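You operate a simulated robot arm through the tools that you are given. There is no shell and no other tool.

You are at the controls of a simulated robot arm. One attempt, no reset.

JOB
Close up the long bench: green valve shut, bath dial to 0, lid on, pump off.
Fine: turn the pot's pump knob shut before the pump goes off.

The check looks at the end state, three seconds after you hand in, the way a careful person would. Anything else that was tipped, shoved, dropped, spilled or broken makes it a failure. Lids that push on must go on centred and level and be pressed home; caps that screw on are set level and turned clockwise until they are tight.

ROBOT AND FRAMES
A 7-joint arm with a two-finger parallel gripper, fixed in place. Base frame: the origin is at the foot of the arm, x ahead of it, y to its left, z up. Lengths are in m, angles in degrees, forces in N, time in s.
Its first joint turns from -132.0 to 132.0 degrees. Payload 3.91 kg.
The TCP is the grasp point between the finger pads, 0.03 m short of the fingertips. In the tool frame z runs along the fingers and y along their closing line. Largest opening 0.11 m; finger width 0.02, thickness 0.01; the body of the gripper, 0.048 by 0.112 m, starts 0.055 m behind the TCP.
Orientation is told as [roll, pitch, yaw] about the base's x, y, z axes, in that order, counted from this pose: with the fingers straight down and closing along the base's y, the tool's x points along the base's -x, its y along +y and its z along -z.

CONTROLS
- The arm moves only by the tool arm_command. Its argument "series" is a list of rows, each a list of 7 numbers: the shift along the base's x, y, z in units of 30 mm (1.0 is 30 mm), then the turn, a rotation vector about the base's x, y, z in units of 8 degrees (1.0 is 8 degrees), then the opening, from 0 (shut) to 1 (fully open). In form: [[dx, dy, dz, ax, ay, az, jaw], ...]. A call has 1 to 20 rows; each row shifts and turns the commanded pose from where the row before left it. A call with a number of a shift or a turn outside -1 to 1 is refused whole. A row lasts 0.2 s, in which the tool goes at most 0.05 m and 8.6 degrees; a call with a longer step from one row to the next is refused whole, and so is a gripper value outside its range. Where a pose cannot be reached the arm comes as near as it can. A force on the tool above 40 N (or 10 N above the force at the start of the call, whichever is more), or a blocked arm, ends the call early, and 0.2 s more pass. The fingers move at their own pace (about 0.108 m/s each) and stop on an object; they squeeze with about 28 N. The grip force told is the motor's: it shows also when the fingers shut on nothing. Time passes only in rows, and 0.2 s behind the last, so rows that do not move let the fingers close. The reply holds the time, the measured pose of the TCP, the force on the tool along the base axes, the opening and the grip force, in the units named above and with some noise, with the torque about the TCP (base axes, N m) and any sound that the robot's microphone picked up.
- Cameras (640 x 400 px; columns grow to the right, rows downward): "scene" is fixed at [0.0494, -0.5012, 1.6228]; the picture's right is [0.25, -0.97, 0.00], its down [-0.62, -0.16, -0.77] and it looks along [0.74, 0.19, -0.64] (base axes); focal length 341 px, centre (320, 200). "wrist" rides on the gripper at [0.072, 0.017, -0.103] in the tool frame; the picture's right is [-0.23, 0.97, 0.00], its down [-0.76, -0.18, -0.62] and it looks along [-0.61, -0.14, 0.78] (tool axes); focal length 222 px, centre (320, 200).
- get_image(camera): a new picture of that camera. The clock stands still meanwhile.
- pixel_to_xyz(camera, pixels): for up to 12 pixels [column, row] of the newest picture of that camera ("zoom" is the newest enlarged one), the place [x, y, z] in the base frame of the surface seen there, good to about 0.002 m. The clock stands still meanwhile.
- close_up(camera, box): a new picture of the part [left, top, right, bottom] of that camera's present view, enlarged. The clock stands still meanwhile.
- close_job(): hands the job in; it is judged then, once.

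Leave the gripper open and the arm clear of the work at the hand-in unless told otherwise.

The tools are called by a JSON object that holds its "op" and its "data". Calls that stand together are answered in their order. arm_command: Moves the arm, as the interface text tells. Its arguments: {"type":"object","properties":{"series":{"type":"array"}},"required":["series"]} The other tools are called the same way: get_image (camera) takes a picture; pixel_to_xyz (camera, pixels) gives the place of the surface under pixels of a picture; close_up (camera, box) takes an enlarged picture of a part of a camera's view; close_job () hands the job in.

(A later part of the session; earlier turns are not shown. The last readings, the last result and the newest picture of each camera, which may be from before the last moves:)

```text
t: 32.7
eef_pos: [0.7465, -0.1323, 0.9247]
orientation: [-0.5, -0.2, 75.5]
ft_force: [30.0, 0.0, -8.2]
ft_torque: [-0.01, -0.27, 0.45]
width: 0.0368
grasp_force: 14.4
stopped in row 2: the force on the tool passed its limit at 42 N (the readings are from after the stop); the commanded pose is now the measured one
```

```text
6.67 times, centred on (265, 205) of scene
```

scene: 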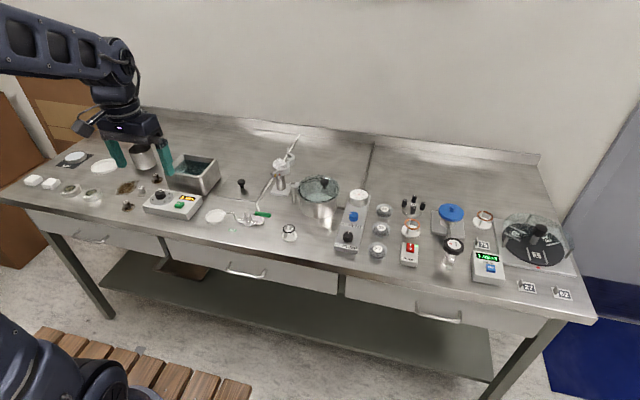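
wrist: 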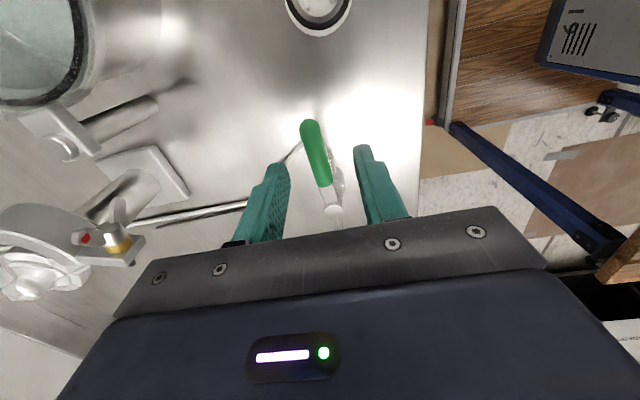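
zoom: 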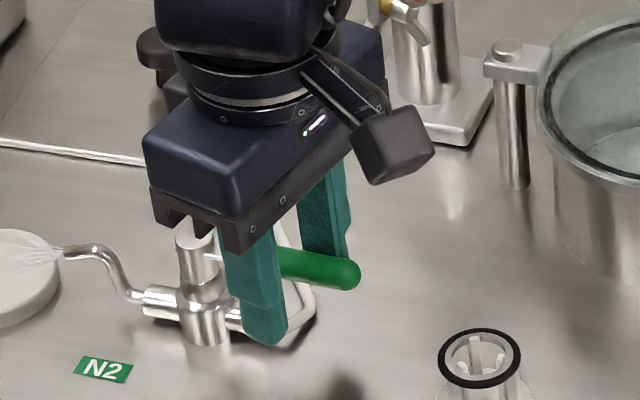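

The lever resists clockwise with 40 N: that side is a stop. So it shuts the other way. I'll return to centre and try a small counter-clockwise push (+x).

{"op": "arm_command", "data": {"series": [[0.233, -0.08, 0, 0, 0, 0.9, 0.25], [0, 0, 0, 0, 0, 0.9, 0.25], [0.2, 0, 0, 0, 0, 0, 0.25], [0.2, 0, 0, 0, 0, 0, 0.25]]}}

{"op": "close_up", "data": {"camera": "scene", "box": [225, 175, 305, 235]}}

```text
t: 33.7
eef_pos: [0.7618, -0.1365, 0.9252]
orientation: [-0.3, -0.1, 89.9]
ft_force: [-1.4, 0.3, 0.0]
ft_torque: [0.02, 0.0, -0.02]
width: 0.0281
grasp_force: 0.6
```

```text
6.67 times, centred on (265, 205) of scene
```

zoom: 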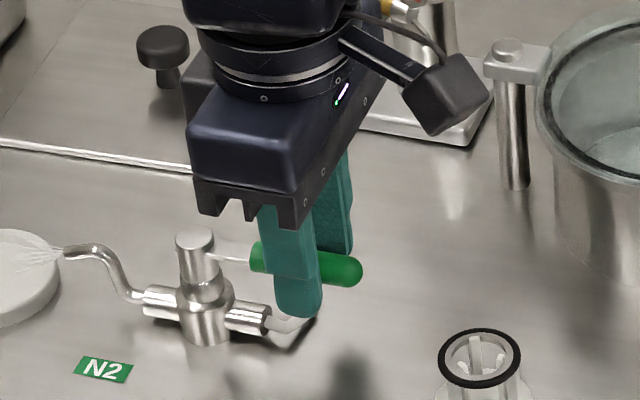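

The front finger is just about touching the handle. Pushing +x further in small steps.

{"op": "arm_command", "data": {"series": [[0.15, 0, 0, 0, 0, 0, 0.25], [0.15, 0, 0, 0, 0, 0, 0.25], [0.15, 0.02, 0, 0, 0, 0.2, 0.25]]}}

{"op": "close_up", "data": {"camera": "scene", "box": [225, 175, 305, 235]}}

```text
t: 34.5
eef_pos: [0.776, -0.1355, 0.9241]
orientation: [-0.3, -0.1, 91.4]
ft_force: [-0.4, -0.5, 0.9]
ft_torque: [0.0, 0.0, 0.01]
width: 0.0278
grasp_force: 0.3
```

```text
6.67 times, centred on (265, 205) of scene
```

zoom: 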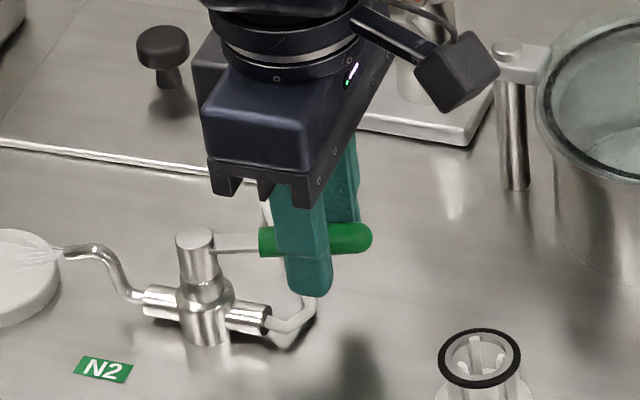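

It turns freely counter-clockwise, so SHUT is with the lever pointing +x (away, across the pipe). I'll lift, shut the fingers, bring the yaw back to 0, and go behind the handle to push it round with the closed fingertips.

{"op": "arm_command", "data": {"series": [[0, 0, 0.8, 0, 0, 0, 0.25], [0, 0, 0.9, 0, 0, 0, 0.25], [0, 0, 0.9, 0, 0, 0, 0.25], [-0.114, -0.023, 0, 0, 0, -0.95, 0], [-0.114, -0.023, 0, 0, 0, -0.95, 0], [-0.114, -0.023, 0, 0, 0, -0.95, 0], [-0.114, -0.023, 0, 0, 0, -0.95, 0], [-0.114, -0.023, 0, 0, 0, -0.95, 0], [-0.114, -0.023, 0, 0, 0, -0.95, 0], [-0.114, -0.023, 0, 0, 0, -0.95, 0], [-0.114, -0.023, 0, 0, 0, -0.95, 0], [-0.114, -0.023, 0, 0, 0, -0.95, 0], [-0.114, -0.023, 0, 0, 0, -0.95, 0], [-0.114, -0.023, 0, 0, 0, -0.95, 0], [-0.114, -0.023, 0, 0, 0, -0.95, 0], [0, 0, 0, 0, 0, 0, 0]]}}

{"op": "close_up", "data": {"camera": "scene", "box": [225, 175, 305, 235]}}

{"op": "get_image", "data": {"camera": "wrist"}}

```text
t: 37.9
eef_pos: [0.7351, -0.1425, 1.003]
orientation: [-0.3, -0.1, 0.1]
ft_force: [-0.2, -0.5, -0.3]
ft_torque: [-0.01, 0.0, 0.0]
width: 0.0
grasp_force: 28.0
```

```text
6.67 times, centred on (265, 205) of scene
```

zoom: 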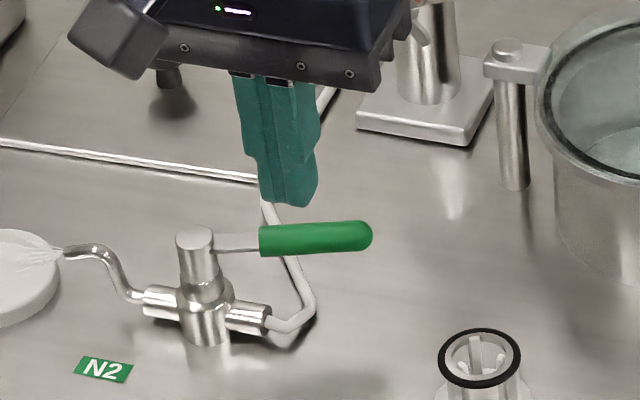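

```text
taken
```

wrist: 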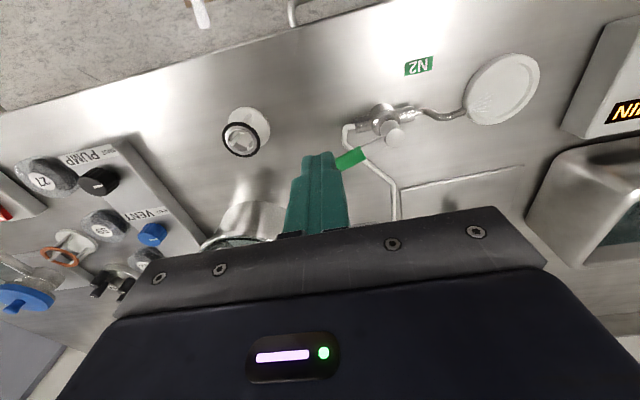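

Measuring the handle's present place in the zoom: inner end (265,240) and outer end (365,232).

{"op": "pixel_to_xyz", "data": {"camera": "wrist", "pixels": [[350, 160], [360, 154], [392, 134]]}}

{"op": "close_up", "data": {"camera": "scene", "box": [225, 175, 305, 235]}}

{"op": "pixel_to_xyz", "data": {"camera": "zoom", "pixels": [[196, 240], [265, 240], [310, 236], [365, 233], [310, 252]]}}

```text
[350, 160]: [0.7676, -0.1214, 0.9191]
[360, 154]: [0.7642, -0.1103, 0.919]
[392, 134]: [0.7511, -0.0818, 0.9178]
```

```text
6.67 times, centred on (265, 205) of scene
```

zoom: 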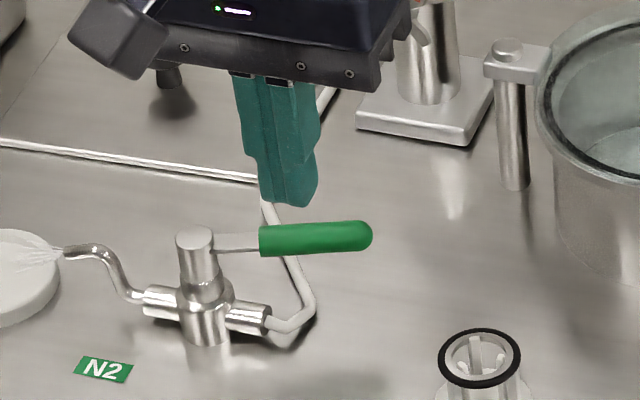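

```text
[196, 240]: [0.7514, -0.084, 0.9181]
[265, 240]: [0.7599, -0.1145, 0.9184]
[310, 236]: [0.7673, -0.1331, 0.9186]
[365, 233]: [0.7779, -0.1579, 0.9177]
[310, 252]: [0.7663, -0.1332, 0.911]
```

The lever now points at about 20° from its start. I'll come down behind it and push it round along the arc to about 80° first.

{"op": "arm_command", "data": {"series": [[0, 0, -0.867, 0, 0, 0, 0], [0, 0, -0.867, 0, 0, 0, 0], [0, 0, -0.867, 0, 0, 0, 0], [0, 0, 0, 0, 0, 0, 0], [0.567, 0, 0, 0, 0, 0, 0], [0.313, 0.02, 0, 0, 0, 0, 0], [0.32, 0.073, 0, 0, 0, 0, 0], [0.31, 0.14, 0, 0, 0, 0, 0], [0.293, 0.203, 0, 0, 0, 0, 0], [0.253, 0.267, 0, 0, 0, 0, 0], [0.203, 0.317, 0, 0, 0, 0, 0]]}}

{"op": "close_up", "data": {"camera": "scene", "box": [225, 175, 305, 235]}}

{"op": "get_image", "data": {"camera": "wrist"}}

```text
t: 40.3
eef_pos: [0.8034, -0.112, 0.9248]
orientation: [-0.2, 0.0, 0.4]
ft_force: [-0.3, -0.3, 0.3]
ft_torque: [0.02, 0.0, -0.01]
width: 0.0
grasp_force: 28.2
```

```text
6.67 times, centred on (265, 205) of scene
```

zoom: 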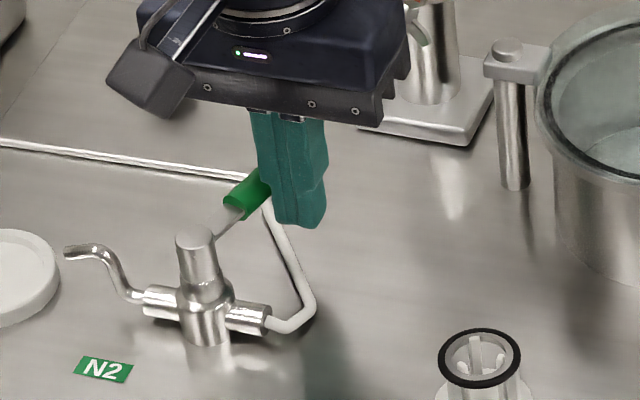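

```text
taken
```

wrist: 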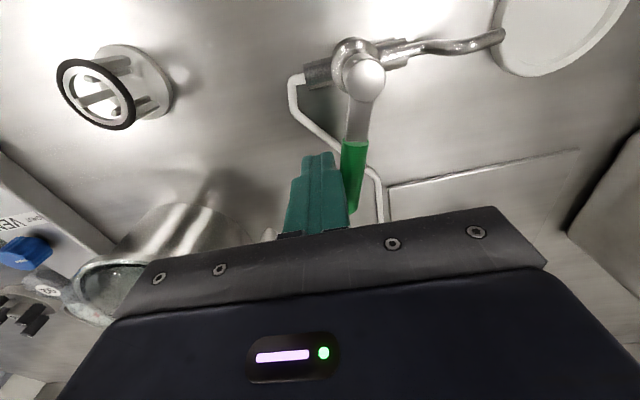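

The lever is nearly across the pipe and the gas jet on the white disc has vanished. I'll push the last ~10° gently, toward the stop.

{"op": "arm_command", "data": {"series": [[0.133, 0.18, 0, 0, 0, 0, 0], [0, 0.12, 0, 0, 0, 0, 0], [0, 0.06, 0, 0, 0, 0, 0], [0, 0.03, 0, 0, 0, 0, 0], [0, 0, 0, 0, 0, 0, 0]]}}

{"op": "close_up", "data": {"camera": "scene", "box": [225, 175, 305, 235]}}

{"op": "get_image", "data": {"camera": "wrist"}}

```text
t: 41.5
eef_pos: [0.8075, -0.1001, 0.9243]
orientation: [-0.1, -0.1, 0.3]
ft_force: [0.4, 0.1, 0.2]
ft_torque: [0.01, 0.03, 0.01]
width: 0.0002
grasp_force: 27.9
```

```text
6.67 times, centred on (265, 205) of scene
```

zoom: 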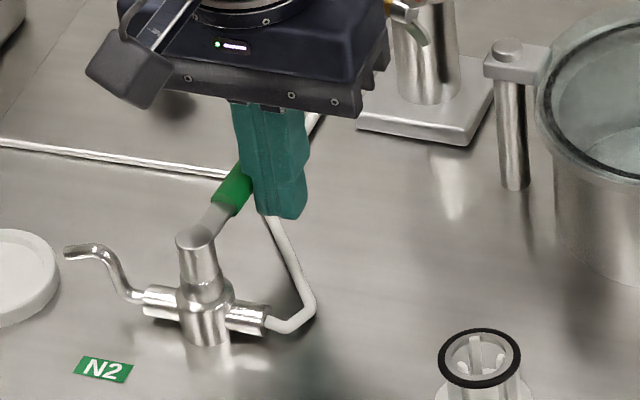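

```text
taken
```

wrist: 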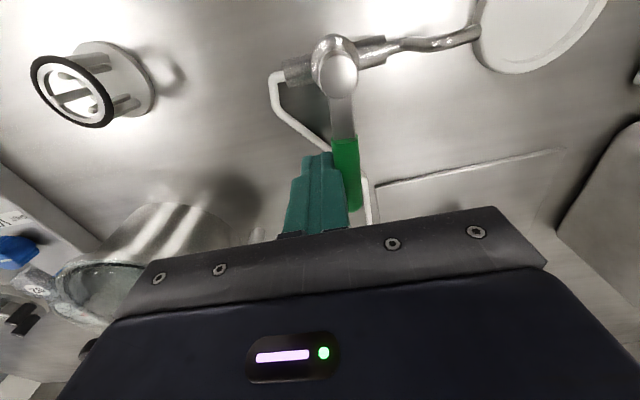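

No contact force yet; I'll keep nudging in +y, 1 mm per row, watching for the stop.

{"op": "arm_command", "data": {"series": [[0, 0.035, 0, 0, 0, 0, 0], [0, 0.035, 0, 0, 0, 0, 0]]}}

{"op": "arm_command", "data": {"series": [[0, 0.035, 0, 0, 0, 0, 0]]}}

{"op": "pixel_to_xyz", "data": {"camera": "wrist", "pixels": [[340, 75], [343, 125], [348, 160], [351, 190]]}}

```text
t: 42.1
eef_pos: [0.8077, -0.0986, 0.9232]
orientation: [-0.2, -0.1, 0.3]
ft_force: [0.6, -0.6, -0.3]
ft_torque: [-0.01, -0.02, -0.01]
width: 0.0003
grasp_force: 27.7
```

```text
t: 42.5
eef_pos: [0.8069, -0.096, 0.9242]
orientation: [-0.2, -0.1, 0.3]
ft_force: [-0.2, -1.1, -0.1]
ft_torque: [0.05, -0.01, -0.01]
width: 0.0
grasp_force: 27.7
```

```text
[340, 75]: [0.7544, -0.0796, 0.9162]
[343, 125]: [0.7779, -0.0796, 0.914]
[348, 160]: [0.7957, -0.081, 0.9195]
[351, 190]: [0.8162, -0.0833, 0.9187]
```

{"op": "close_up", "data": {"camera": "wrist", "box": [250, 10, 410, 230]}}

{"op": "pixel_to_xyz", "data": {"camera": "zoom", "pixels": [[320, 115], [328, 210], [330, 230], [335, 260], [340, 300], [348, 340]]}}

```text
1.82 times, centred on (330, 120) of wrist
```

zoom: 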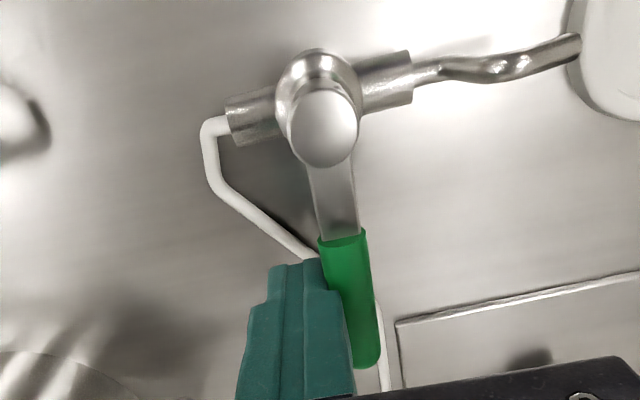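

```text
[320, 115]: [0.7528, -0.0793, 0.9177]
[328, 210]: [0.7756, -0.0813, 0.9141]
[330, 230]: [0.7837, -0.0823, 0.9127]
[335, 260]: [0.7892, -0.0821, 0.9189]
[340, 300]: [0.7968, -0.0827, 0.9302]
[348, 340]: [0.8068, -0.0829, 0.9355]
```

Measuring along the handle's middle line.

{"op": "pixel_to_xyz", "data": {"camera": "zoom", "pixels": [[322, 130], [305, 125], [345, 125], [343, 240], [320, 240], [366, 235], [356, 300], [366, 360], [377, 350], [352, 360]]}}

```text
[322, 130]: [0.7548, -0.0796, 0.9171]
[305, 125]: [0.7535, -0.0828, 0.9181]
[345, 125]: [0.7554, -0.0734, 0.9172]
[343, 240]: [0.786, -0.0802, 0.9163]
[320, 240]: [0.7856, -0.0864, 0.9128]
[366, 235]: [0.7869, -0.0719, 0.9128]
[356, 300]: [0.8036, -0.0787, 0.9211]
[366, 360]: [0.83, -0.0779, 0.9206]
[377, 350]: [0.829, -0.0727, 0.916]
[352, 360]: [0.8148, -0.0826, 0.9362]
```

The lever is at about 90° to the pipe. One more pair of 1 mm nudges to see if it's on a stop.

{"op": "arm_command", "data": {"series": [[0, 0.035, 0, 0, 0, 0, 0]]}}

{"op": "arm_command", "data": {"series": [[0, 0.035, 0, 0, 0, 0, 0]]}}

```text
t: 42.9
eef_pos: [0.8062, -0.0952, 0.9245]
orientation: [-0.3, 0.0, 0.3]
ft_force: [1.5, -4.1, -2.9]
ft_torque: [-0.12, -0.03, -0.03]
width: 0.0
grasp_force: 28.0
```

```text
t: 43.3
eef_pos: [0.8055, -0.0964, 0.9244]
orientation: [-0.2, -0.1, 0.4]
ft_force: [4.1, -10.4, -7.5]
ft_torque: [-0.17, -0.05, -0.01]
width: 0.0
grasp_force: 28.2
```

Force rises now (10 N): the lever is on its stop, shut. I'll back off, lift, and travel to the bath's dial.

{"op": "arm_command", "data": {"series": [[0, -0.5, 0, 0, 0, 0, 0], [0, 0, 0.9, 0, 0, 0, 0], [-0.3, 0, 1, 0, 0, 0, 0], [-0.8, 0, 1, 0, 0, 0, 0.3], [-0.8, 0.3, 1, 0, 0, 0, 0.5], [-0.8, 0.9, 0.3, 0, 0, 0, 0.5], [-0.8, 1, 0, 0, 0, 0, 0.5], [-0.8, 1, 0, 0, 0, 0, 0.5], [-0.3, 1, 0, 0, 0, 0, 0.5], [0, 1, 0, 0, 0, 0, 0.5], [0, 1, 0, 0, 0, 0, 0.5], [0, 1, 0, 0, 0, 0, 0.5], [0, 1, 0, 0, 0, 0, 0.5], [0, 1, 0, 0, 0, 0, 0.5], [0, 1, 0, 0, 0, 0, 0.5], [0, 1, 0, 0, 0, 0, 0.5]]}}

{"op": "get_image", "data": {"camera": "wrist"}}

{"op": "close_up", "data": {"camera": "scene", "box": [135, 165, 285, 239]}}

```text
t: 46.7
eef_pos: [0.6687, 0.2238, 1.0521]
orientation: [-0.3, -0.1, 0.2]
ft_force: [-0.1, -0.2, 0.4]
ft_torque: [0.04, 0.0, -0.01]
width: 0.055
grasp_force: 0.0
```

```text
taken
```

wrist: 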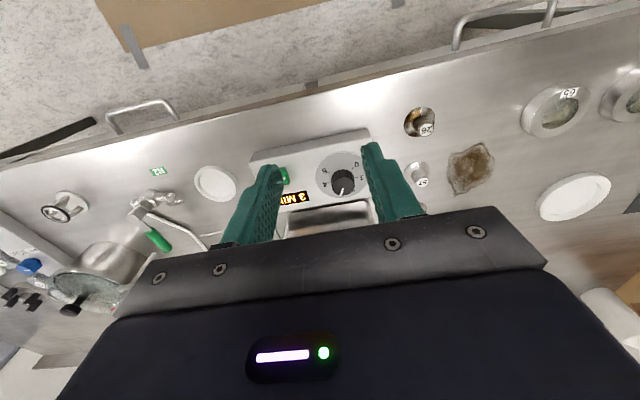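

```text
4.27 times, centred on (210, 202) of scene
```

zoom: 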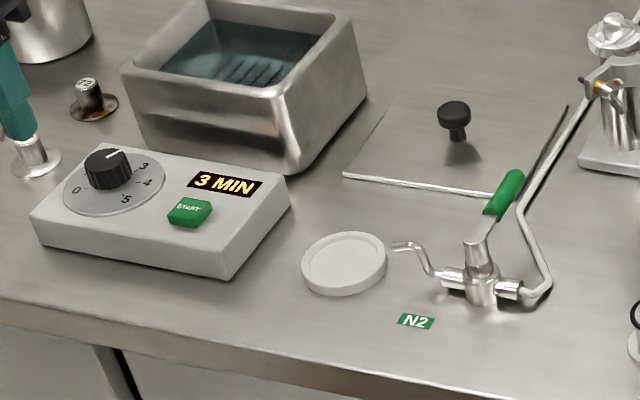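

The valve is shut, lever across. Now enlarging the dial in the wrist view, at (343,180).

{"op": "close_up", "data": {"camera": "wrist", "box": [300, 135, 385, 215]}}

```text
5.00 times, centred on (342, 175) of wrist
```

zoom: 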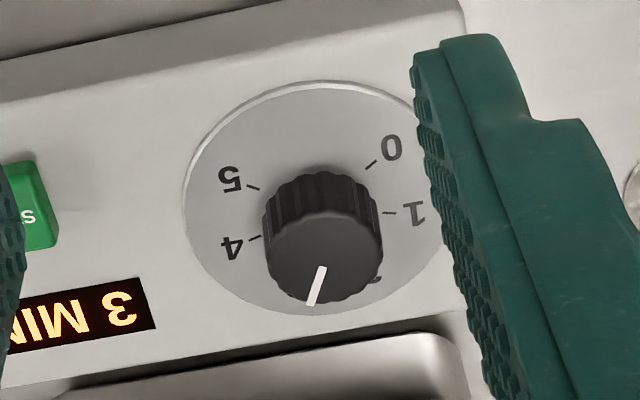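

The numbers run clockwise from 0 (near-left) to 5 with the pointer at 3, and the gap lies toward the front. So I turn counter-clockwise from 3 to 0. Measuring ticks, centre and pointer for exact angles.

{"op": "pixel_to_xyz", "data": {"camera": "zoom", "pixels": [[371, 165], [388, 212], [254, 187], [254, 238], [323, 268], [312, 302], [325, 240], [383, 252], [268, 258], [318, 82], [187, 195], [300, 312]]}}

{"op": "pixel_to_xyz", "data": {"camera": "zoom", "pixels": [[325, 255], [350, 295], [295, 285], [365, 225], [285, 230], [391, 148], [415, 212], [231, 179], [230, 247], [340, 180]]}}

```text
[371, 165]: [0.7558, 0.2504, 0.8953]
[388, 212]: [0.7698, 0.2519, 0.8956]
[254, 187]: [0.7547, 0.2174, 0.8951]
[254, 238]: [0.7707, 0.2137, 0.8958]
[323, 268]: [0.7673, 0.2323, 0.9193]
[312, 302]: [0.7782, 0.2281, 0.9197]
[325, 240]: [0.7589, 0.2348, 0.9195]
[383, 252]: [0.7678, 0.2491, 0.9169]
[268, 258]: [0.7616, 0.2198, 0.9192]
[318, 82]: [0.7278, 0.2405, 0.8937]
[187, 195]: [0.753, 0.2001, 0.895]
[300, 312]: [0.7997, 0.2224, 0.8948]
```

```text
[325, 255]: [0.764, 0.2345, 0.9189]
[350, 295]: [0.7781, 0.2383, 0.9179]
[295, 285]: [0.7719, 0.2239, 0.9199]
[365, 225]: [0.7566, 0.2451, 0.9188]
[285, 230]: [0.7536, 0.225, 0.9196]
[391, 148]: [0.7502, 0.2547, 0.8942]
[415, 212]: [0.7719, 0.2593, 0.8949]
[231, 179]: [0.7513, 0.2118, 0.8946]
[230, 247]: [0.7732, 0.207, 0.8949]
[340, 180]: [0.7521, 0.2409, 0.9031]
```

Dial centre ≈ (0.764, 0.2338), ticks every 48° with 0 at +120° from +x and 3 at -24°; pointer now about -22°. Needs ~+144° counter-clockwise. I'll go over it with yaw -72° and stop above at z≈0.965.

{"op": "arm_command", "data": {"series": [[0.353, 0.036, 0, 0, 0, -1, 0.45], [0.353, 0.036, 0, 0, 0, -1, 0.45], [0.353, 0.036, 0, 0, 0, -1, 0.45], [0.353, 0.036, 0, 0, 0, -1, 0.45], [0.353, 0.036, 0, 0, 0, -1, 0.45], [0.353, 0.036, 0, 0, 0, -1, 0.45], [0.353, 0.036, 0, 0, 0, -1, 0.45], [0.353, 0.036, 0, 0, 0, -1, 0.45], [0.353, 0.036, 0, 0, 0, -1, 0.45], [0, 0, -0.9, 0, 0, 0, 0.45], [0, 0, -1, 0, 0, 0, 0.45], [0, 0, -1, 0, 0, 0, 0.45], [0, 0, 0, 0, 0, 0, 0.45]]}}

{"op": "arm_command", "data": {"series": [[0, 0, 0, 0, 0, 0, 0.45]]}}

{"op": "arm_command", "data": {"series": [[0, 0, 0, 0, 0, 0, 0.45]]}}

{"op": "close_up", "data": {"camera": "scene", "box": [135, 155, 215, 225]}}

{"op": "get_image", "data": {"camera": "wrist"}}

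```text
t: 49.5
eef_pos: [0.7615, 0.2339, 0.964]
orientation: [-0.2, -0.2, -71.8]
ft_force: [0.7, -0.3, 0.6]
ft_torque: [-0.01, 0.0, 0.0]
width: 0.0495
grasp_force: 0.0
```

```text
t: 49.9
eef_pos: [0.7628, 0.2348, 0.9639]
orientation: [-0.4, -0.1, -71.7]
ft_force: [0.2, 0.7, 0.3]
ft_torque: [-0.02, 0.0, 0.02]
width: 0.0493
grasp_force: 0.1
```

```text
t: 50.3
eef_pos: [0.7633, 0.2361, 0.9648]
orientation: [-0.2, -0.1, -71.6]
ft_force: [0.4, -0.9, 0.0]
ft_torque: [-0.01, -0.02, 0.03]
width: 0.0495
grasp_force: 0.0
```

```text
5.71 times, centred on (175, 190) of scene
```

zoom: 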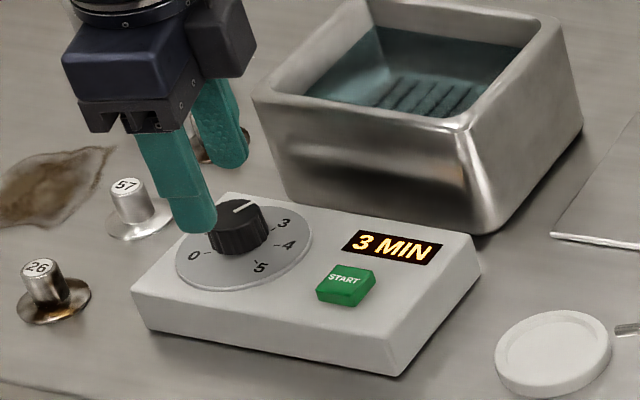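

```text
taken
```

wrist: 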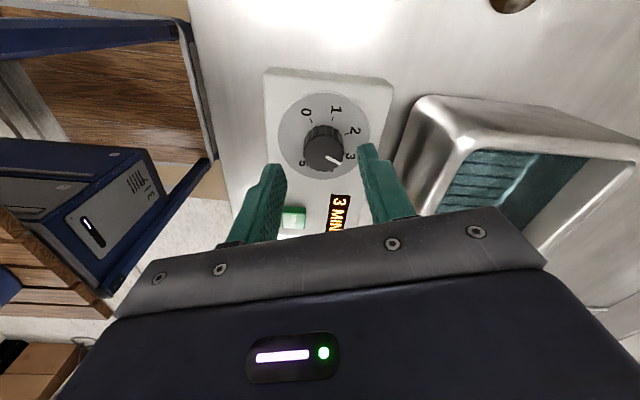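

Checking the knob's top face centre from this view too.

{"op": "close_up", "data": {"camera": "wrist", "box": [270, 85, 380, 190]}}

```text
3.81 times, centred on (325, 138) of wrist
```

zoom: 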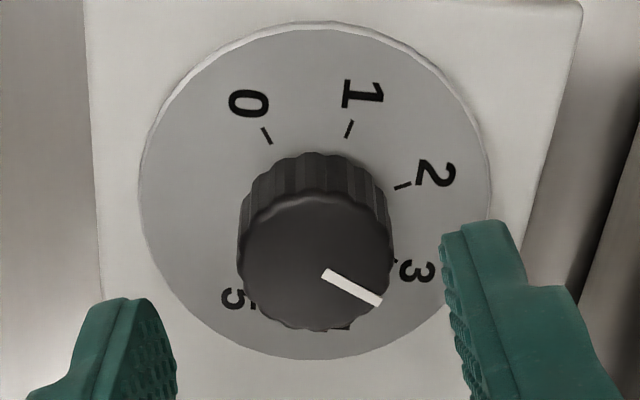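

{"op": "pixel_to_xyz", "data": {"camera": "zoom", "pixels": [[245, 250], [388, 250], [315, 196], [315, 325], [326, 272], [378, 302], [267, 135], [349, 128], [403, 186], [396, 262], [142, 190], [490, 200]]}}

```text
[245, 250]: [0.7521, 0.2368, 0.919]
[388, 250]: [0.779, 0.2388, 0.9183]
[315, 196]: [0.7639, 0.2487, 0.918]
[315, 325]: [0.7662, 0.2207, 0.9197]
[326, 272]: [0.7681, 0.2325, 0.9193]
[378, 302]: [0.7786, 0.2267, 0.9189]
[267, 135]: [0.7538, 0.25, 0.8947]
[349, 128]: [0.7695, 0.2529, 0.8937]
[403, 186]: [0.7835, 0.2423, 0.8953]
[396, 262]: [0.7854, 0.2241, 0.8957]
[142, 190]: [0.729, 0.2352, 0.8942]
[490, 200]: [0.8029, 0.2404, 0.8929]
```

Centre refined to ≈ (0.7652, 0.2342). I'll correct by (+2.7, -0.7) mm, lower to z 0.929, and close on the knob.

{"op": "arm_command", "data": {"series": [[0.09, -0.02, -0.6, 0, 0, 0, 0.45], [0, 0, -0.57, 0, 0, 0, 0.45], [0, 0, 0, 0, 0, 0, 0.22], [0, 0, 0, 0, 0, 0, 0.22], [0, 0, 0, 0, 0, 0, 0.22]]}}

```text
t: 51.5
eef_pos: [0.7634, 0.2332, 0.9281]
orientation: [-0.4, -0.1, -71.7]
ft_force: [-17.8, -7.1, -3.8]
ft_torque: [0.16, -0.17, -0.02]
width: 0.0318
grasp_force: 45.2
```

Side force -18 N along x says I'm a little too far +x. Relieving by 1.5 mm in -x.

{"op": "arm_command", "data": {"series": [[-0.05, -0.015, 0, 0, 0, 0, 0.22], [0, 0, 0, 0, 0, 0, 0.22]]}}

```text
t: 52.1
eef_pos: [0.7659, 0.235, 0.9279]
orientation: [-0.2, -0.2, -71.7]
ft_force: [-5.5, -2.4, -12.9]
ft_torque: [0.09, -0.67, -0.01]
width: 0.0317
grasp_force: 44.7
```

Better. Now turning counter-clockwise in steps.

{"op": "arm_command", "data": {"series": [[-0.02, 0, 0, 0, 0, 0.5, 0.22], [0, 0, 0, 0, 0, 0.6, 0.22], [0, 0, 0, 0, 0, 0.6, 0.22], [0, 0, 0, 0, 0, 0.6, 0.22], [0, 0, 0, 0, 0, 0.6, 0.22]]}}

{"op": "close_up", "data": {"camera": "wrist", "box": [270, 85, 380, 190]}}

```text
t: 53.3
eef_pos: [0.7647, 0.2339, 0.9305]
orientation: [-0.3, -0.1, -48.6]
ft_force: [-5.2, -15.0, -9.8]
ft_torque: [-0.1, -0.43, -0.02]
width: 0.0316
grasp_force: 45.0
```

```text
3.81 times, centred on (325, 138) of wrist
```

zoom: 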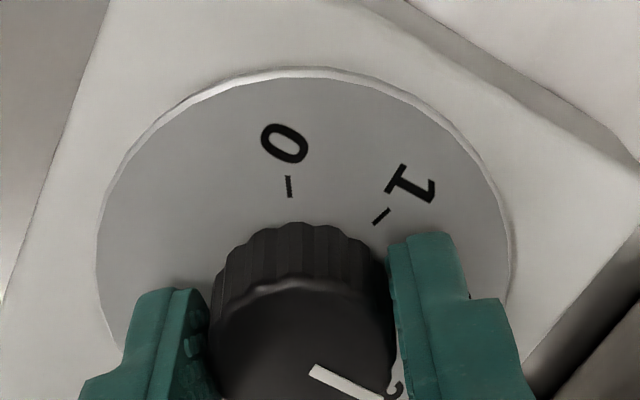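

The knob follows. I'll ease the side force and continue.

{"op": "arm_command", "data": {"series": [[-0.01, -0.04, 0, 0, 0, 0.6, 0.22], [0, 0, 0, 0, 0, 0.6, 0.22], [0, 0, 0, 0, 0, 0.6, 0.22], [0, 0, 0, 0, 0, 0.6, 0.22], [0, 0, 0, 0, 0, 0.6, 0.22], [0, 0, 0, 0, 0, 0.6, 0.22]]}}

{"op": "close_up", "data": {"camera": "scene", "box": [135, 155, 215, 225]}}

```text
t: 54.7
eef_pos: [0.7654, 0.2335, 0.9295]
orientation: [-0.3, -0.1, -19.7]
ft_force: [3.4, -7.2, -12.2]
ft_torque: [0.5, -0.68, -0.02]
width: 0.0319
grasp_force: 45.3
```

```text
5.71 times, centred on (175, 190) of scene
```

zoom: 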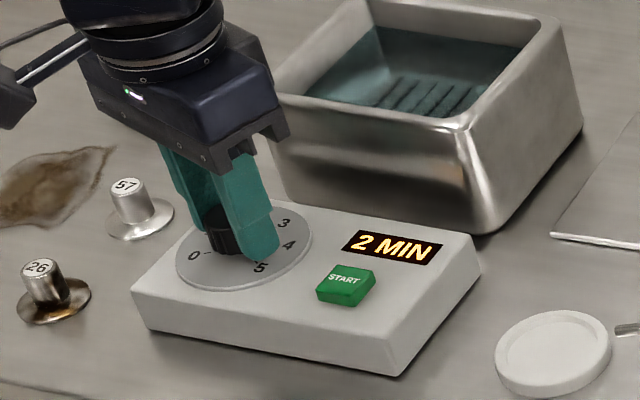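

The display reads 2 MIN, so it's working. Continuing.

{"op": "arm_command", "data": {"series": [[0, -0.02, 0, 0, 0, 0.6, 0.22], [0, 0, 0, 0, 0, 0.6, 0.22], [0, 0, 0, 0, 0, 0.6, 0.22], [0, 0, 0, 0, 0, 0.6, 0.22], [0, 0, 0, 0, 0, 0.6, 0.22], [0, 0, 0, 0, 0, 0.6, 0.22], [0, 0, 0, 0, 0, 0.6, 0.22], [0, 0, 0, 0, 0, 0.6, 0.22]]}}

{"op": "close_up", "data": {"camera": "scene", "box": [135, 155, 215, 225]}}

```text
t: 56.5
eef_pos: [0.7648, 0.2313, 0.9282]
orientation: [-0.2, -0.1, 18.8]
ft_force: [9.0, 3.3, -0.3]
ft_torque: [0.94, -0.34, 0.0]
width: 0.0316
grasp_force: 44.9
```

```text
5.71 times, centred on (175, 190) of scene
```

zoom: 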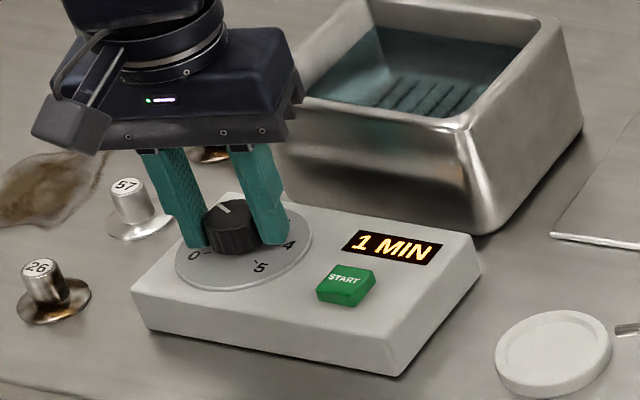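

Display says 1 MIN, pointer near 1. Another ~50° to go.

{"op": "arm_command", "data": {"series": [[0.02, 0.01, 0, 0, 0, 0.6, 0.22], [0, 0, 0, 0, 0, 0.6, 0.22], [0, 0, 0, 0, 0, 0.6, 0.22], [0, 0, 0, 0, 0, 0.6, 0.22], [0, 0, 0, 0, 0, 0.6, 0.22], [0, 0, 0, 0, 0, 0.6, 0.22], [0, 0, 0, 0, 0, 0.6, 0.22], [0, 0, 0, 0, 0, 0.6, 0.22]]}}

{"op": "close_up", "data": {"camera": "scene", "box": [135, 155, 215, 225]}}

{"op": "close_up", "data": {"camera": "wrist", "box": [260, 85, 380, 220]}}

```text
t: 58.3
eef_pos: [0.7638, 0.2313, 0.9285]
orientation: [-0.3, -0.1, 57.2]
ft_force: [3.8, 1.6, 7.4]
ft_torque: [0.1, 0.61, -0.01]
width: 0.0315
grasp_force: 45.8
```

```text
5.71 times, centred on (175, 190) of scene
```

zoom: 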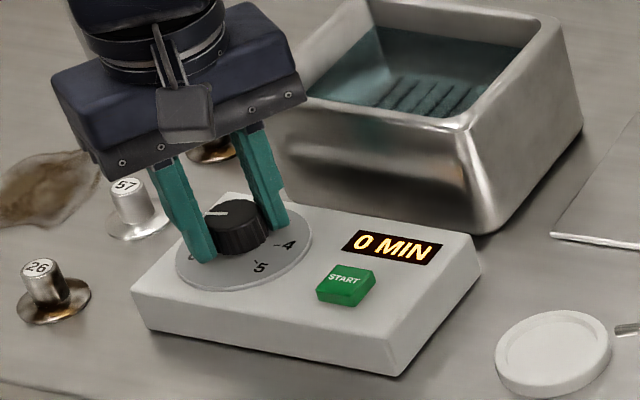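

```text
2.96 times, centred on (320, 152) of wrist
```

zoom: 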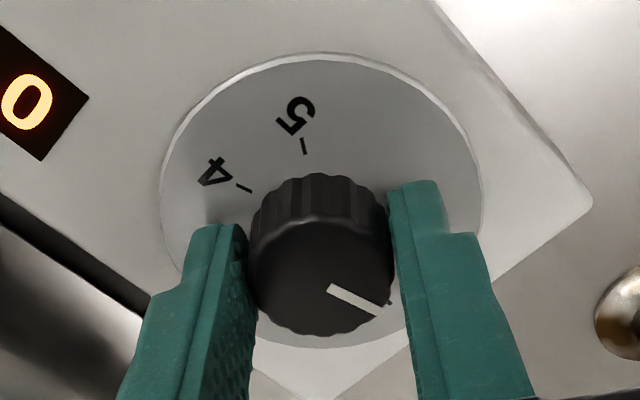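

Display shows 0 MIN; the pointer is at ~107°, with the 0 tick at ~120°. I'll turn the last ~12°.

{"op": "arm_command", "data": {"series": [[0, 0, 0, 0, 0, 0.5, 0.22], [0, 0, 0, 0, 0, 0.5, 0.22], [0, 0, 0, 0, 0, 0.5, 0.22], [0, 0, 0, 0, 0, 0, 0.22]]}}

{"op": "close_up", "data": {"camera": "wrist", "box": [260, 85, 380, 220]}}

{"op": "close_up", "data": {"camera": "scene", "box": [150, 175, 190, 215]}}

```text
t: 59.3
eef_pos: [0.7655, 0.2319, 0.9285]
orientation: [-0.3, 0.0, 69.1]
ft_force: [-0.1, 2.8, 7.8]
ft_torque: [0.86, 0.35, -0.03]
width: 0.0318
grasp_force: 44.8
```

```text
2.96 times, centred on (320, 152) of wrist
```

zoom: 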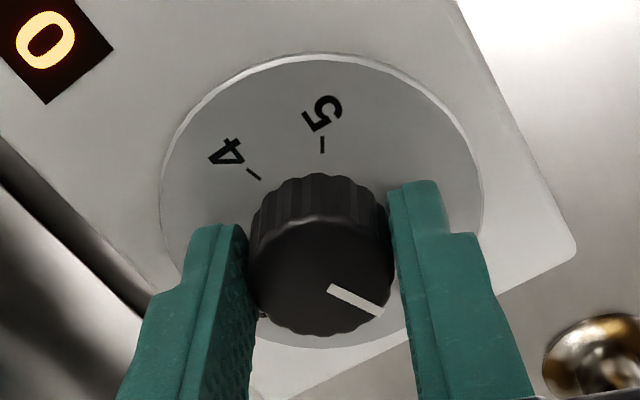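

```text
10.00 times, centred on (170, 195) of scene
```

zoom: 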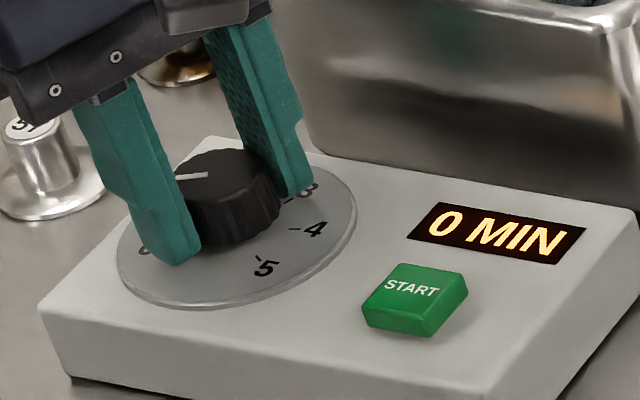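

I'll release, lift, and look at the pointer against the 0 tick.

{"op": "arm_command", "data": {"series": [[0, 0, 0, 0, 0, 0, 0.5], [0, 0, 0, 0, 0, 0, 0.5], [0, 0, 0.8, 0, 0, 0, 0.5], [0, 0, 0.9, 0, 0, 0, 0.5], [0, 0, 0.9, 0, 0, 0, 0.5], [-0.6, 0, 0.9, 0, 0, -1, 0.5], [-0.6, 0, 0.5, 0, 0, -1, 0.5], [-0.6, 0, 0, 0, 0, -1, 0.5], [-0.6, 0, 0, 0, 0, -1, 0.5], [-0.6, 0, 0, 0, 0, -1, 0.5], [0, 0, 0, 0, 0, -1, 0.5], [0, 0, 0, 0, 0, -1, 0.5], [0, 0, 0, 0, 0, -1, 0.5], [0, 0, 0, 0, 0, -0.6, 0.5]]}}

{"op": "get_image", "data": {"camera": "wrist"}}

{"op": "close_up", "data": {"camera": "scene", "box": [150, 175, 190, 215]}}

```text
t: 62.3
eef_pos: [0.6744, 0.2338, 1.0492]
orientation: [-0.2, -0.1, 0.2]
ft_force: [-0.7, 0.8, -0.2]
ft_torque: [-0.03, -0.01, 0.02]
width: 0.0549
grasp_force: 0.0
```

```text
taken
```

wrist: 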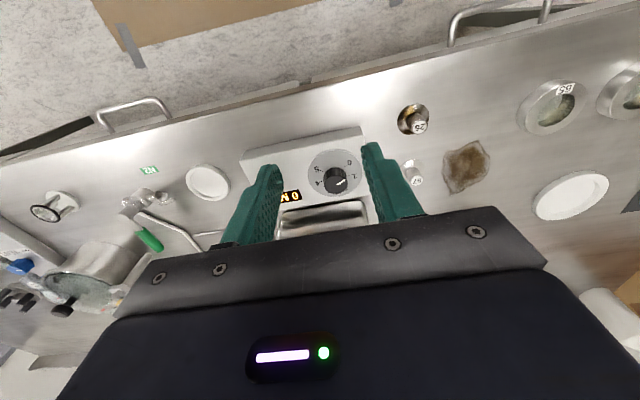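

```text
10.00 times, centred on (170, 195) of scene
```

zoom: 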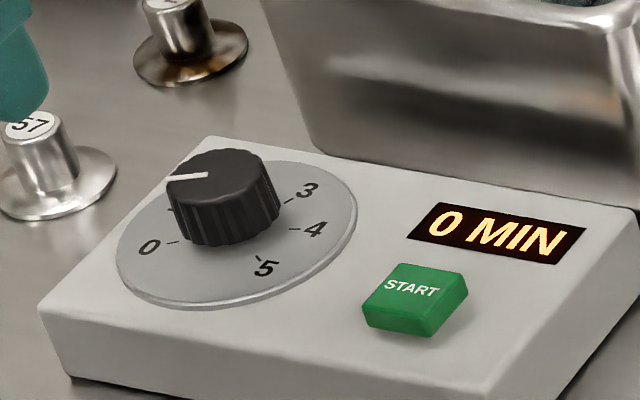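

{"op": "close_up", "data": {"camera": "wrist", "box": [295, 140, 375, 205]}}

```text
6.15 times, centred on (335, 172) of wrist
```

zoom: 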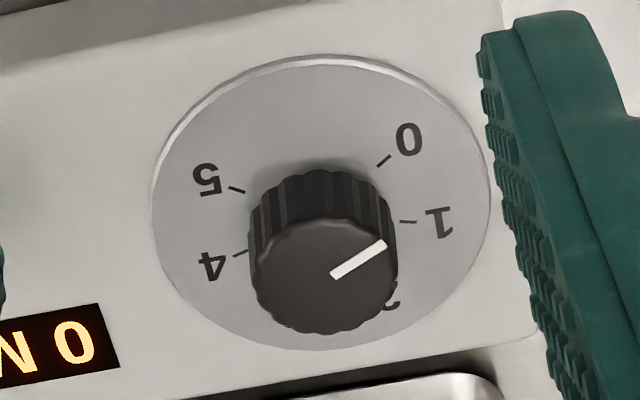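

Measuring pointer ends and the ticks here.

{"op": "pixel_to_xyz", "data": {"camera": "zoom", "pixels": [[333, 275], [383, 244], [384, 160], [378, 166], [390, 154], [407, 222], [236, 189], [240, 253], [252, 265], [395, 262], [330, 330], [322, 222]]}}

```text
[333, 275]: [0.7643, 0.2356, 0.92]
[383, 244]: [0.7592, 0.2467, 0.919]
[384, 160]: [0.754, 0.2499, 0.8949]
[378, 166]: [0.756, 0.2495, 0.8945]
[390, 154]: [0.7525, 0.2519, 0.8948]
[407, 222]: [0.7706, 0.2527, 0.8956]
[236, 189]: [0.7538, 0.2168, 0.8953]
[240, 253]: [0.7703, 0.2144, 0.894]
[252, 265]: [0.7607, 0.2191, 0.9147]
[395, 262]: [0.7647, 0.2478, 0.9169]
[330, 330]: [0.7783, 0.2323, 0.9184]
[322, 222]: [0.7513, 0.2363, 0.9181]
```

The 0 tick is at ≈124°, and the pointer is at about 115–118°, so it is 6–9° short. A sharper picture to confirm.

{"op": "close_up", "data": {"camera": "scene", "box": [160, 185, 180, 205]}}

{"op": "close_up", "data": {"camera": "wrist", "box": [315, 150, 365, 195]}}

```text
16.00 times, centred on (170, 195) of scene
```

zoom: 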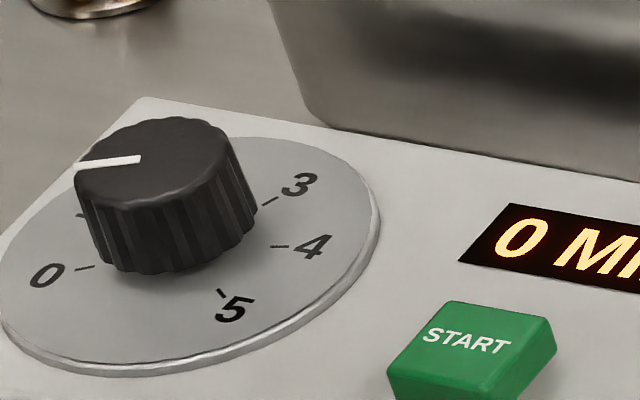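

```text
8.89 times, centred on (340, 172) of wrist
```

zoom: 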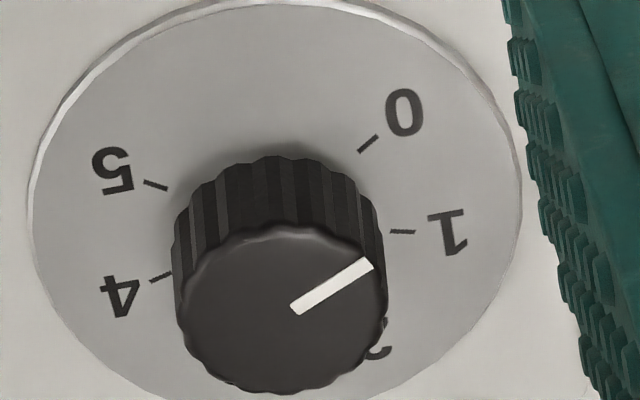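

The pointer is about 10° short of the 0 tick. I'll grip it again (yaw 0) and add about 9°, then re-check.

{"op": "arm_command", "data": {"series": [[0.755, 0, 0, 0, 0, 0, 0.45], [0.755, 0, 0, 0, 0, 0, 0.45], [0.755, 0, -0.5, 0, 0, 0, 0.45], [0.755, 0, -0.5, 0, 0, 0, 0.45], [0, 0, -0.9, 0, 0, 0, 0.45], [0, 0, -0.9, 0, 0, 0, 0.45], [0, 0, -0.6, 0, 0, 0, 0.45], [0, 0, -0.6, 0, 0, 0, 0.45], [0, 0, 0, 0, 0, 0, 0.22], [0, 0, 0, 0, 0, 0, 0.22], [0, 0, 0, 0, 0, 0, 0.22]]}}

```text
t: 64.7
eef_pos: [0.7664, 0.2329, 0.9296]
orientation: [-0.2, -0.1, 0.4]
ft_force: [0.3, 5.8, -6.4]
ft_torque: [0.86, -0.47, -0.01]
width: 0.0315
grasp_force: 44.9
```

Gripped with low force. Turning +9°.

{"op": "arm_command", "data": {"series": [[0, 0, 0, 0, 0, 0.4, 0.22], [0, 0, 0, 0, 0, 0.4, 0.22], [0, 0, 0, 0, 0, 0.35, 0.22], [0, 0, 0, 0, 0, 0, 0.22]]}}

{"op": "close_up", "data": {"camera": "scene", "box": [160, 185, 180, 205]}}

{"op": "close_up", "data": {"camera": "wrist", "box": [260, 85, 380, 220]}}

```text
t: 65.7
eef_pos: [0.7652, 0.2323, 0.9296]
orientation: [-0.1, -0.3, 9.5]
ft_force: [0.5, 11.8, 9.9]
ft_torque: [0.71, 0.42, -0.13]
width: 0.0315
grasp_force: 44.8
```

```text
16.00 times, centred on (170, 195) of scene
```

zoom: 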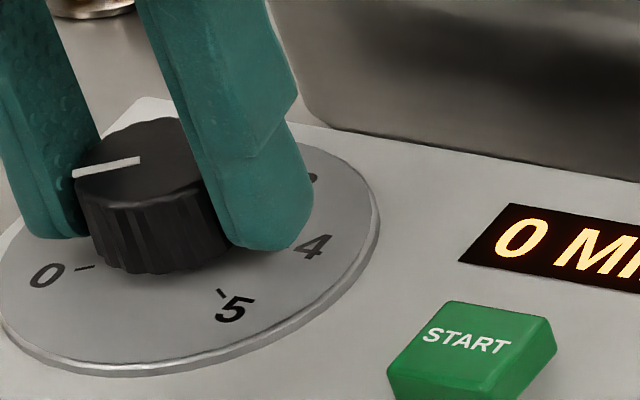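

```text
2.96 times, centred on (320, 152) of wrist
```

zoom: 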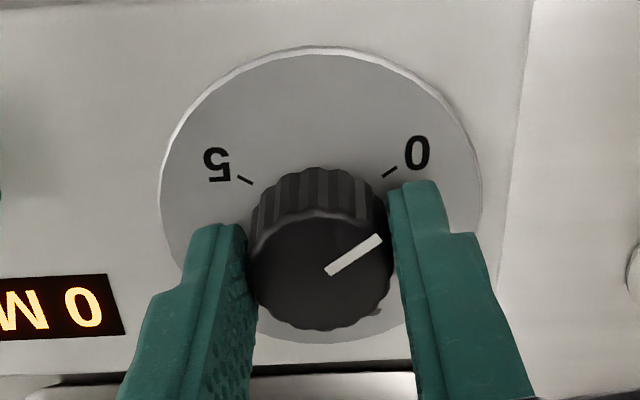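

A resisting torque about z (-0.13) appeared for the first time, so it's likely at its end stop, and the pointer now lines up with the 0 tick. Releasing and checking.

{"op": "arm_command", "data": {"series": [[0, 0, 0, 0, 0, 0, 0.45], [0, 0, 0, 0, 0, 0, 0.45], [0, 0, 0.8, 0, 0, 0, 0.45], [0, 0, 0.9, 0, 0, 0, 0.45], [-0.7, 0, 0.9, 0, 0, -0.6, 0.45], [-0.7, 0, 0.9, 0, 0, -0.6, 0.45], [-0.7, 0, 0.5, 0, 0, 0, 0.45], [-0.7, 0, 0, 0, 0, 0, 0.45]]}}

{"op": "close_up", "data": {"camera": "scene", "box": [160, 185, 180, 205]}}

{"op": "close_up", "data": {"camera": "wrist", "box": [300, 135, 370, 200]}}

```text
t: 67.5
eef_pos: [0.6815, 0.2319, 1.0505]
orientation: [-0.2, -0.1, -0.1]
ft_force: [-0.3, 0.3, -0.7]
ft_torque: [0.01, 0.06, 0.05]
width: 0.0496
grasp_force: 0.0
```

```text
16.00 times, centred on (170, 195) of scene
```

zoom: 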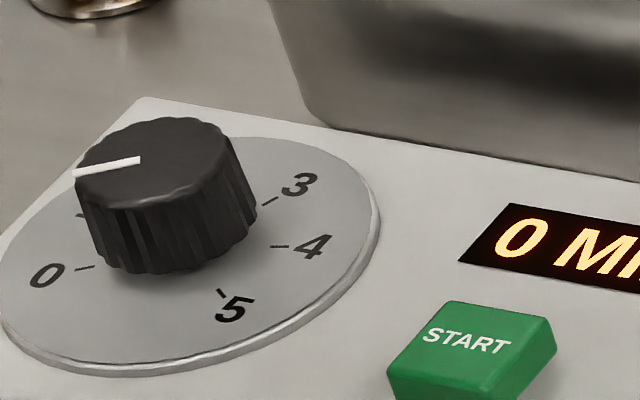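

```text
6.15 times, centred on (335, 168) of wrist
```

zoom: 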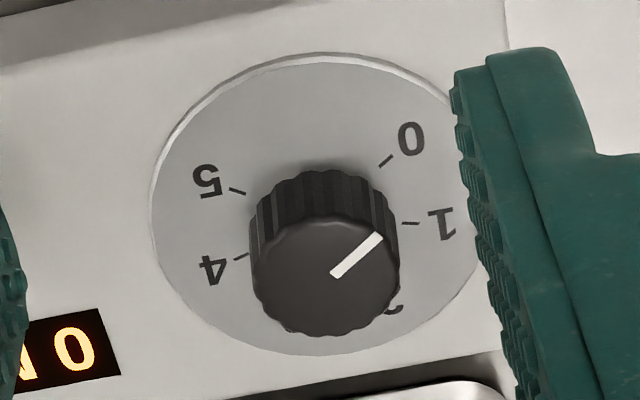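

The dial stands at 0. Now the lid: I'll move to look at the lid and bath from above.

{"op": "arm_command", "data": {"series": [[0.3, -0.3, 0.9, 0, 0, 0, 0.45], [0.6, -0.9, 0.9, 0, 0, 0, 0.45], [0.6, -0.9, 0.3, 0, 0, 0, 0.45], [0.6, -0.9, 0, 0, 0, 0, 0.45], [0.6, -0.9, 0, 0, 0, 0, 0.45], [0.6, -0.9, 0, 0, 0, 0, 0.45], [0.4, -0.9, 0, 0, 0, 0, 0.45], [0, 0, 0, 0, 0, 0, 0.45]]}}

{"op": "get_image", "data": {"camera": "wrist"}}

{"op": "close_up", "data": {"camera": "scene", "box": [155, 140, 285, 221]}}

```text
t: 69.3
eef_pos: [0.7907, 0.0624, 1.1115]
orientation: [-0.2, -0.2, -0.2]
ft_force: [0.3, 0.5, -0.1]
ft_torque: [0.0, -0.02, -0.03]
width: 0.0495
grasp_force: 0.1
```

```text
taken
```

wrist: 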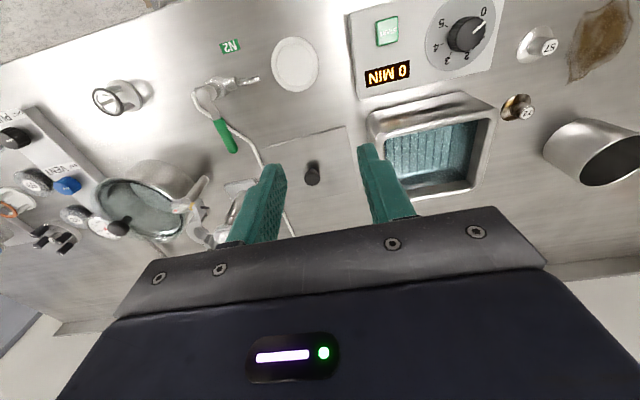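

```text
4.92 times, centred on (220, 180) of scene
```

zoom: 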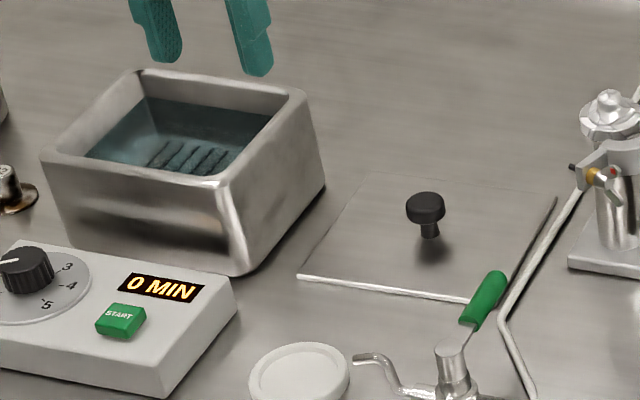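

Measuring lid corners/knob and bath rim from the scene zoom.

{"op": "pixel_to_xyz", "data": {"camera": "zoom", "pixels": [[300, 274], [440, 292], [556, 196], [362, 180], [426, 200], [407, 208], [445, 208], [430, 232], [330, 235], [456, 270], [530, 240], [450, 188]]}}

{"op": "pixel_to_xyz", "data": {"camera": "zoom", "pixels": [[140, 73], [300, 93], [222, 180], [48, 156], [90, 112], [265, 135], [130, 165], [220, 82], [150, 90], [275, 110], [215, 172], [85, 155]]}}

```text
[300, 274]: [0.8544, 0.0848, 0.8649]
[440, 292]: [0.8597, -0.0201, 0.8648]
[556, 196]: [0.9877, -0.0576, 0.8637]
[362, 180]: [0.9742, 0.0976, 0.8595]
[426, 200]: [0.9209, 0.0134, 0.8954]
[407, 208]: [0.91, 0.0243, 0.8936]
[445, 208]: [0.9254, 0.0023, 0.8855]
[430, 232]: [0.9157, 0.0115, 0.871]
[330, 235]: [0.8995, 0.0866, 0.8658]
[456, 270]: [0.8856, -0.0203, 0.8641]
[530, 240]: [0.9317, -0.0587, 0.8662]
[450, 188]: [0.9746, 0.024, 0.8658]
```

```text
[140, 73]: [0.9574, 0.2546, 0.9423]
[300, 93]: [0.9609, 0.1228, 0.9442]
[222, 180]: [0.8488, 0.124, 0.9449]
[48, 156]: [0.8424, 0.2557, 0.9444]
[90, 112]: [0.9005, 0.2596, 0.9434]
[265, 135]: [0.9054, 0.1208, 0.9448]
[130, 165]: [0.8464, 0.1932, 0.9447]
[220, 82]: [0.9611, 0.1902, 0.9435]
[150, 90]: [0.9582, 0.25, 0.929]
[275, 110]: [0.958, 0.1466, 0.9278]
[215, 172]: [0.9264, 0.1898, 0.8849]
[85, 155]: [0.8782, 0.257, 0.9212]
```

Now the wrist view enlarged of bath and lid.

{"op": "close_up", "data": {"camera": "wrist", "box": [230, 80, 510, 240]}}

```text
2.29 times, centred on (370, 160) of wrist
```

zoom: 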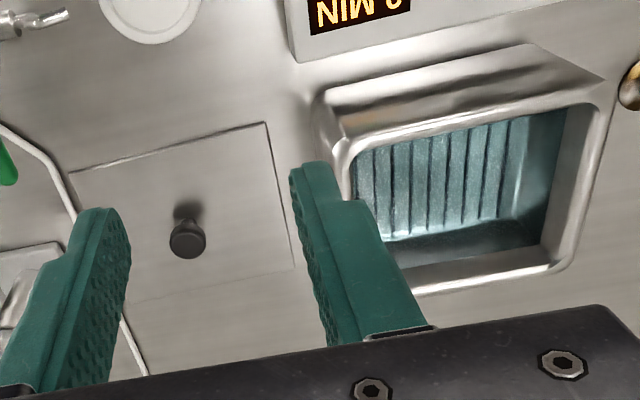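

Measuring lid corners and knob, then the bath's inner and outer rim edges.

{"op": "pixel_to_xyz", "data": {"camera": "zoom", "pixels": [[72, 174], [263, 125], [292, 268], [187, 240], [172, 238], [204, 238], [188, 256], [188, 222], [280, 195], [170, 148], [136, 298], [240, 290]]}}

{"op": "pixel_to_xyz", "data": {"camera": "zoom", "pixels": [[465, 122], [465, 112], [465, 132], [590, 170], [572, 172], [602, 170], [490, 272], [490, 285], [490, 262], [345, 175], [333, 165], [357, 180]]}}

```text
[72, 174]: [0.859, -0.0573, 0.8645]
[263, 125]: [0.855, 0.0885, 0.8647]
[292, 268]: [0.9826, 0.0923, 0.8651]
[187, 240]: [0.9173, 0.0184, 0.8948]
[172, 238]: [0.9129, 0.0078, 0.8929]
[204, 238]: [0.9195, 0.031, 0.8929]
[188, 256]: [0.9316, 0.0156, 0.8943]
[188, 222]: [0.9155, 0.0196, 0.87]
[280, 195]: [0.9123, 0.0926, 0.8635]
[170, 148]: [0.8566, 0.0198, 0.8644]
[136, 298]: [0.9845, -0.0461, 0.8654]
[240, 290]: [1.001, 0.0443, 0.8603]
```

```text
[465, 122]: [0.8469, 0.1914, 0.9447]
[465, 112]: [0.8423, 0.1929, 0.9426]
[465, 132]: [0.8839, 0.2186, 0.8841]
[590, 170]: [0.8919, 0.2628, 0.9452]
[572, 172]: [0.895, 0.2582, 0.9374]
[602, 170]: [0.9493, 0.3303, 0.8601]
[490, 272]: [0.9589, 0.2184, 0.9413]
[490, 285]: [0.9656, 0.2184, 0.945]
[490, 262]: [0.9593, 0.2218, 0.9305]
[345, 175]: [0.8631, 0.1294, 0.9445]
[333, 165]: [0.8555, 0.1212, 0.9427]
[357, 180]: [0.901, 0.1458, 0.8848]
```

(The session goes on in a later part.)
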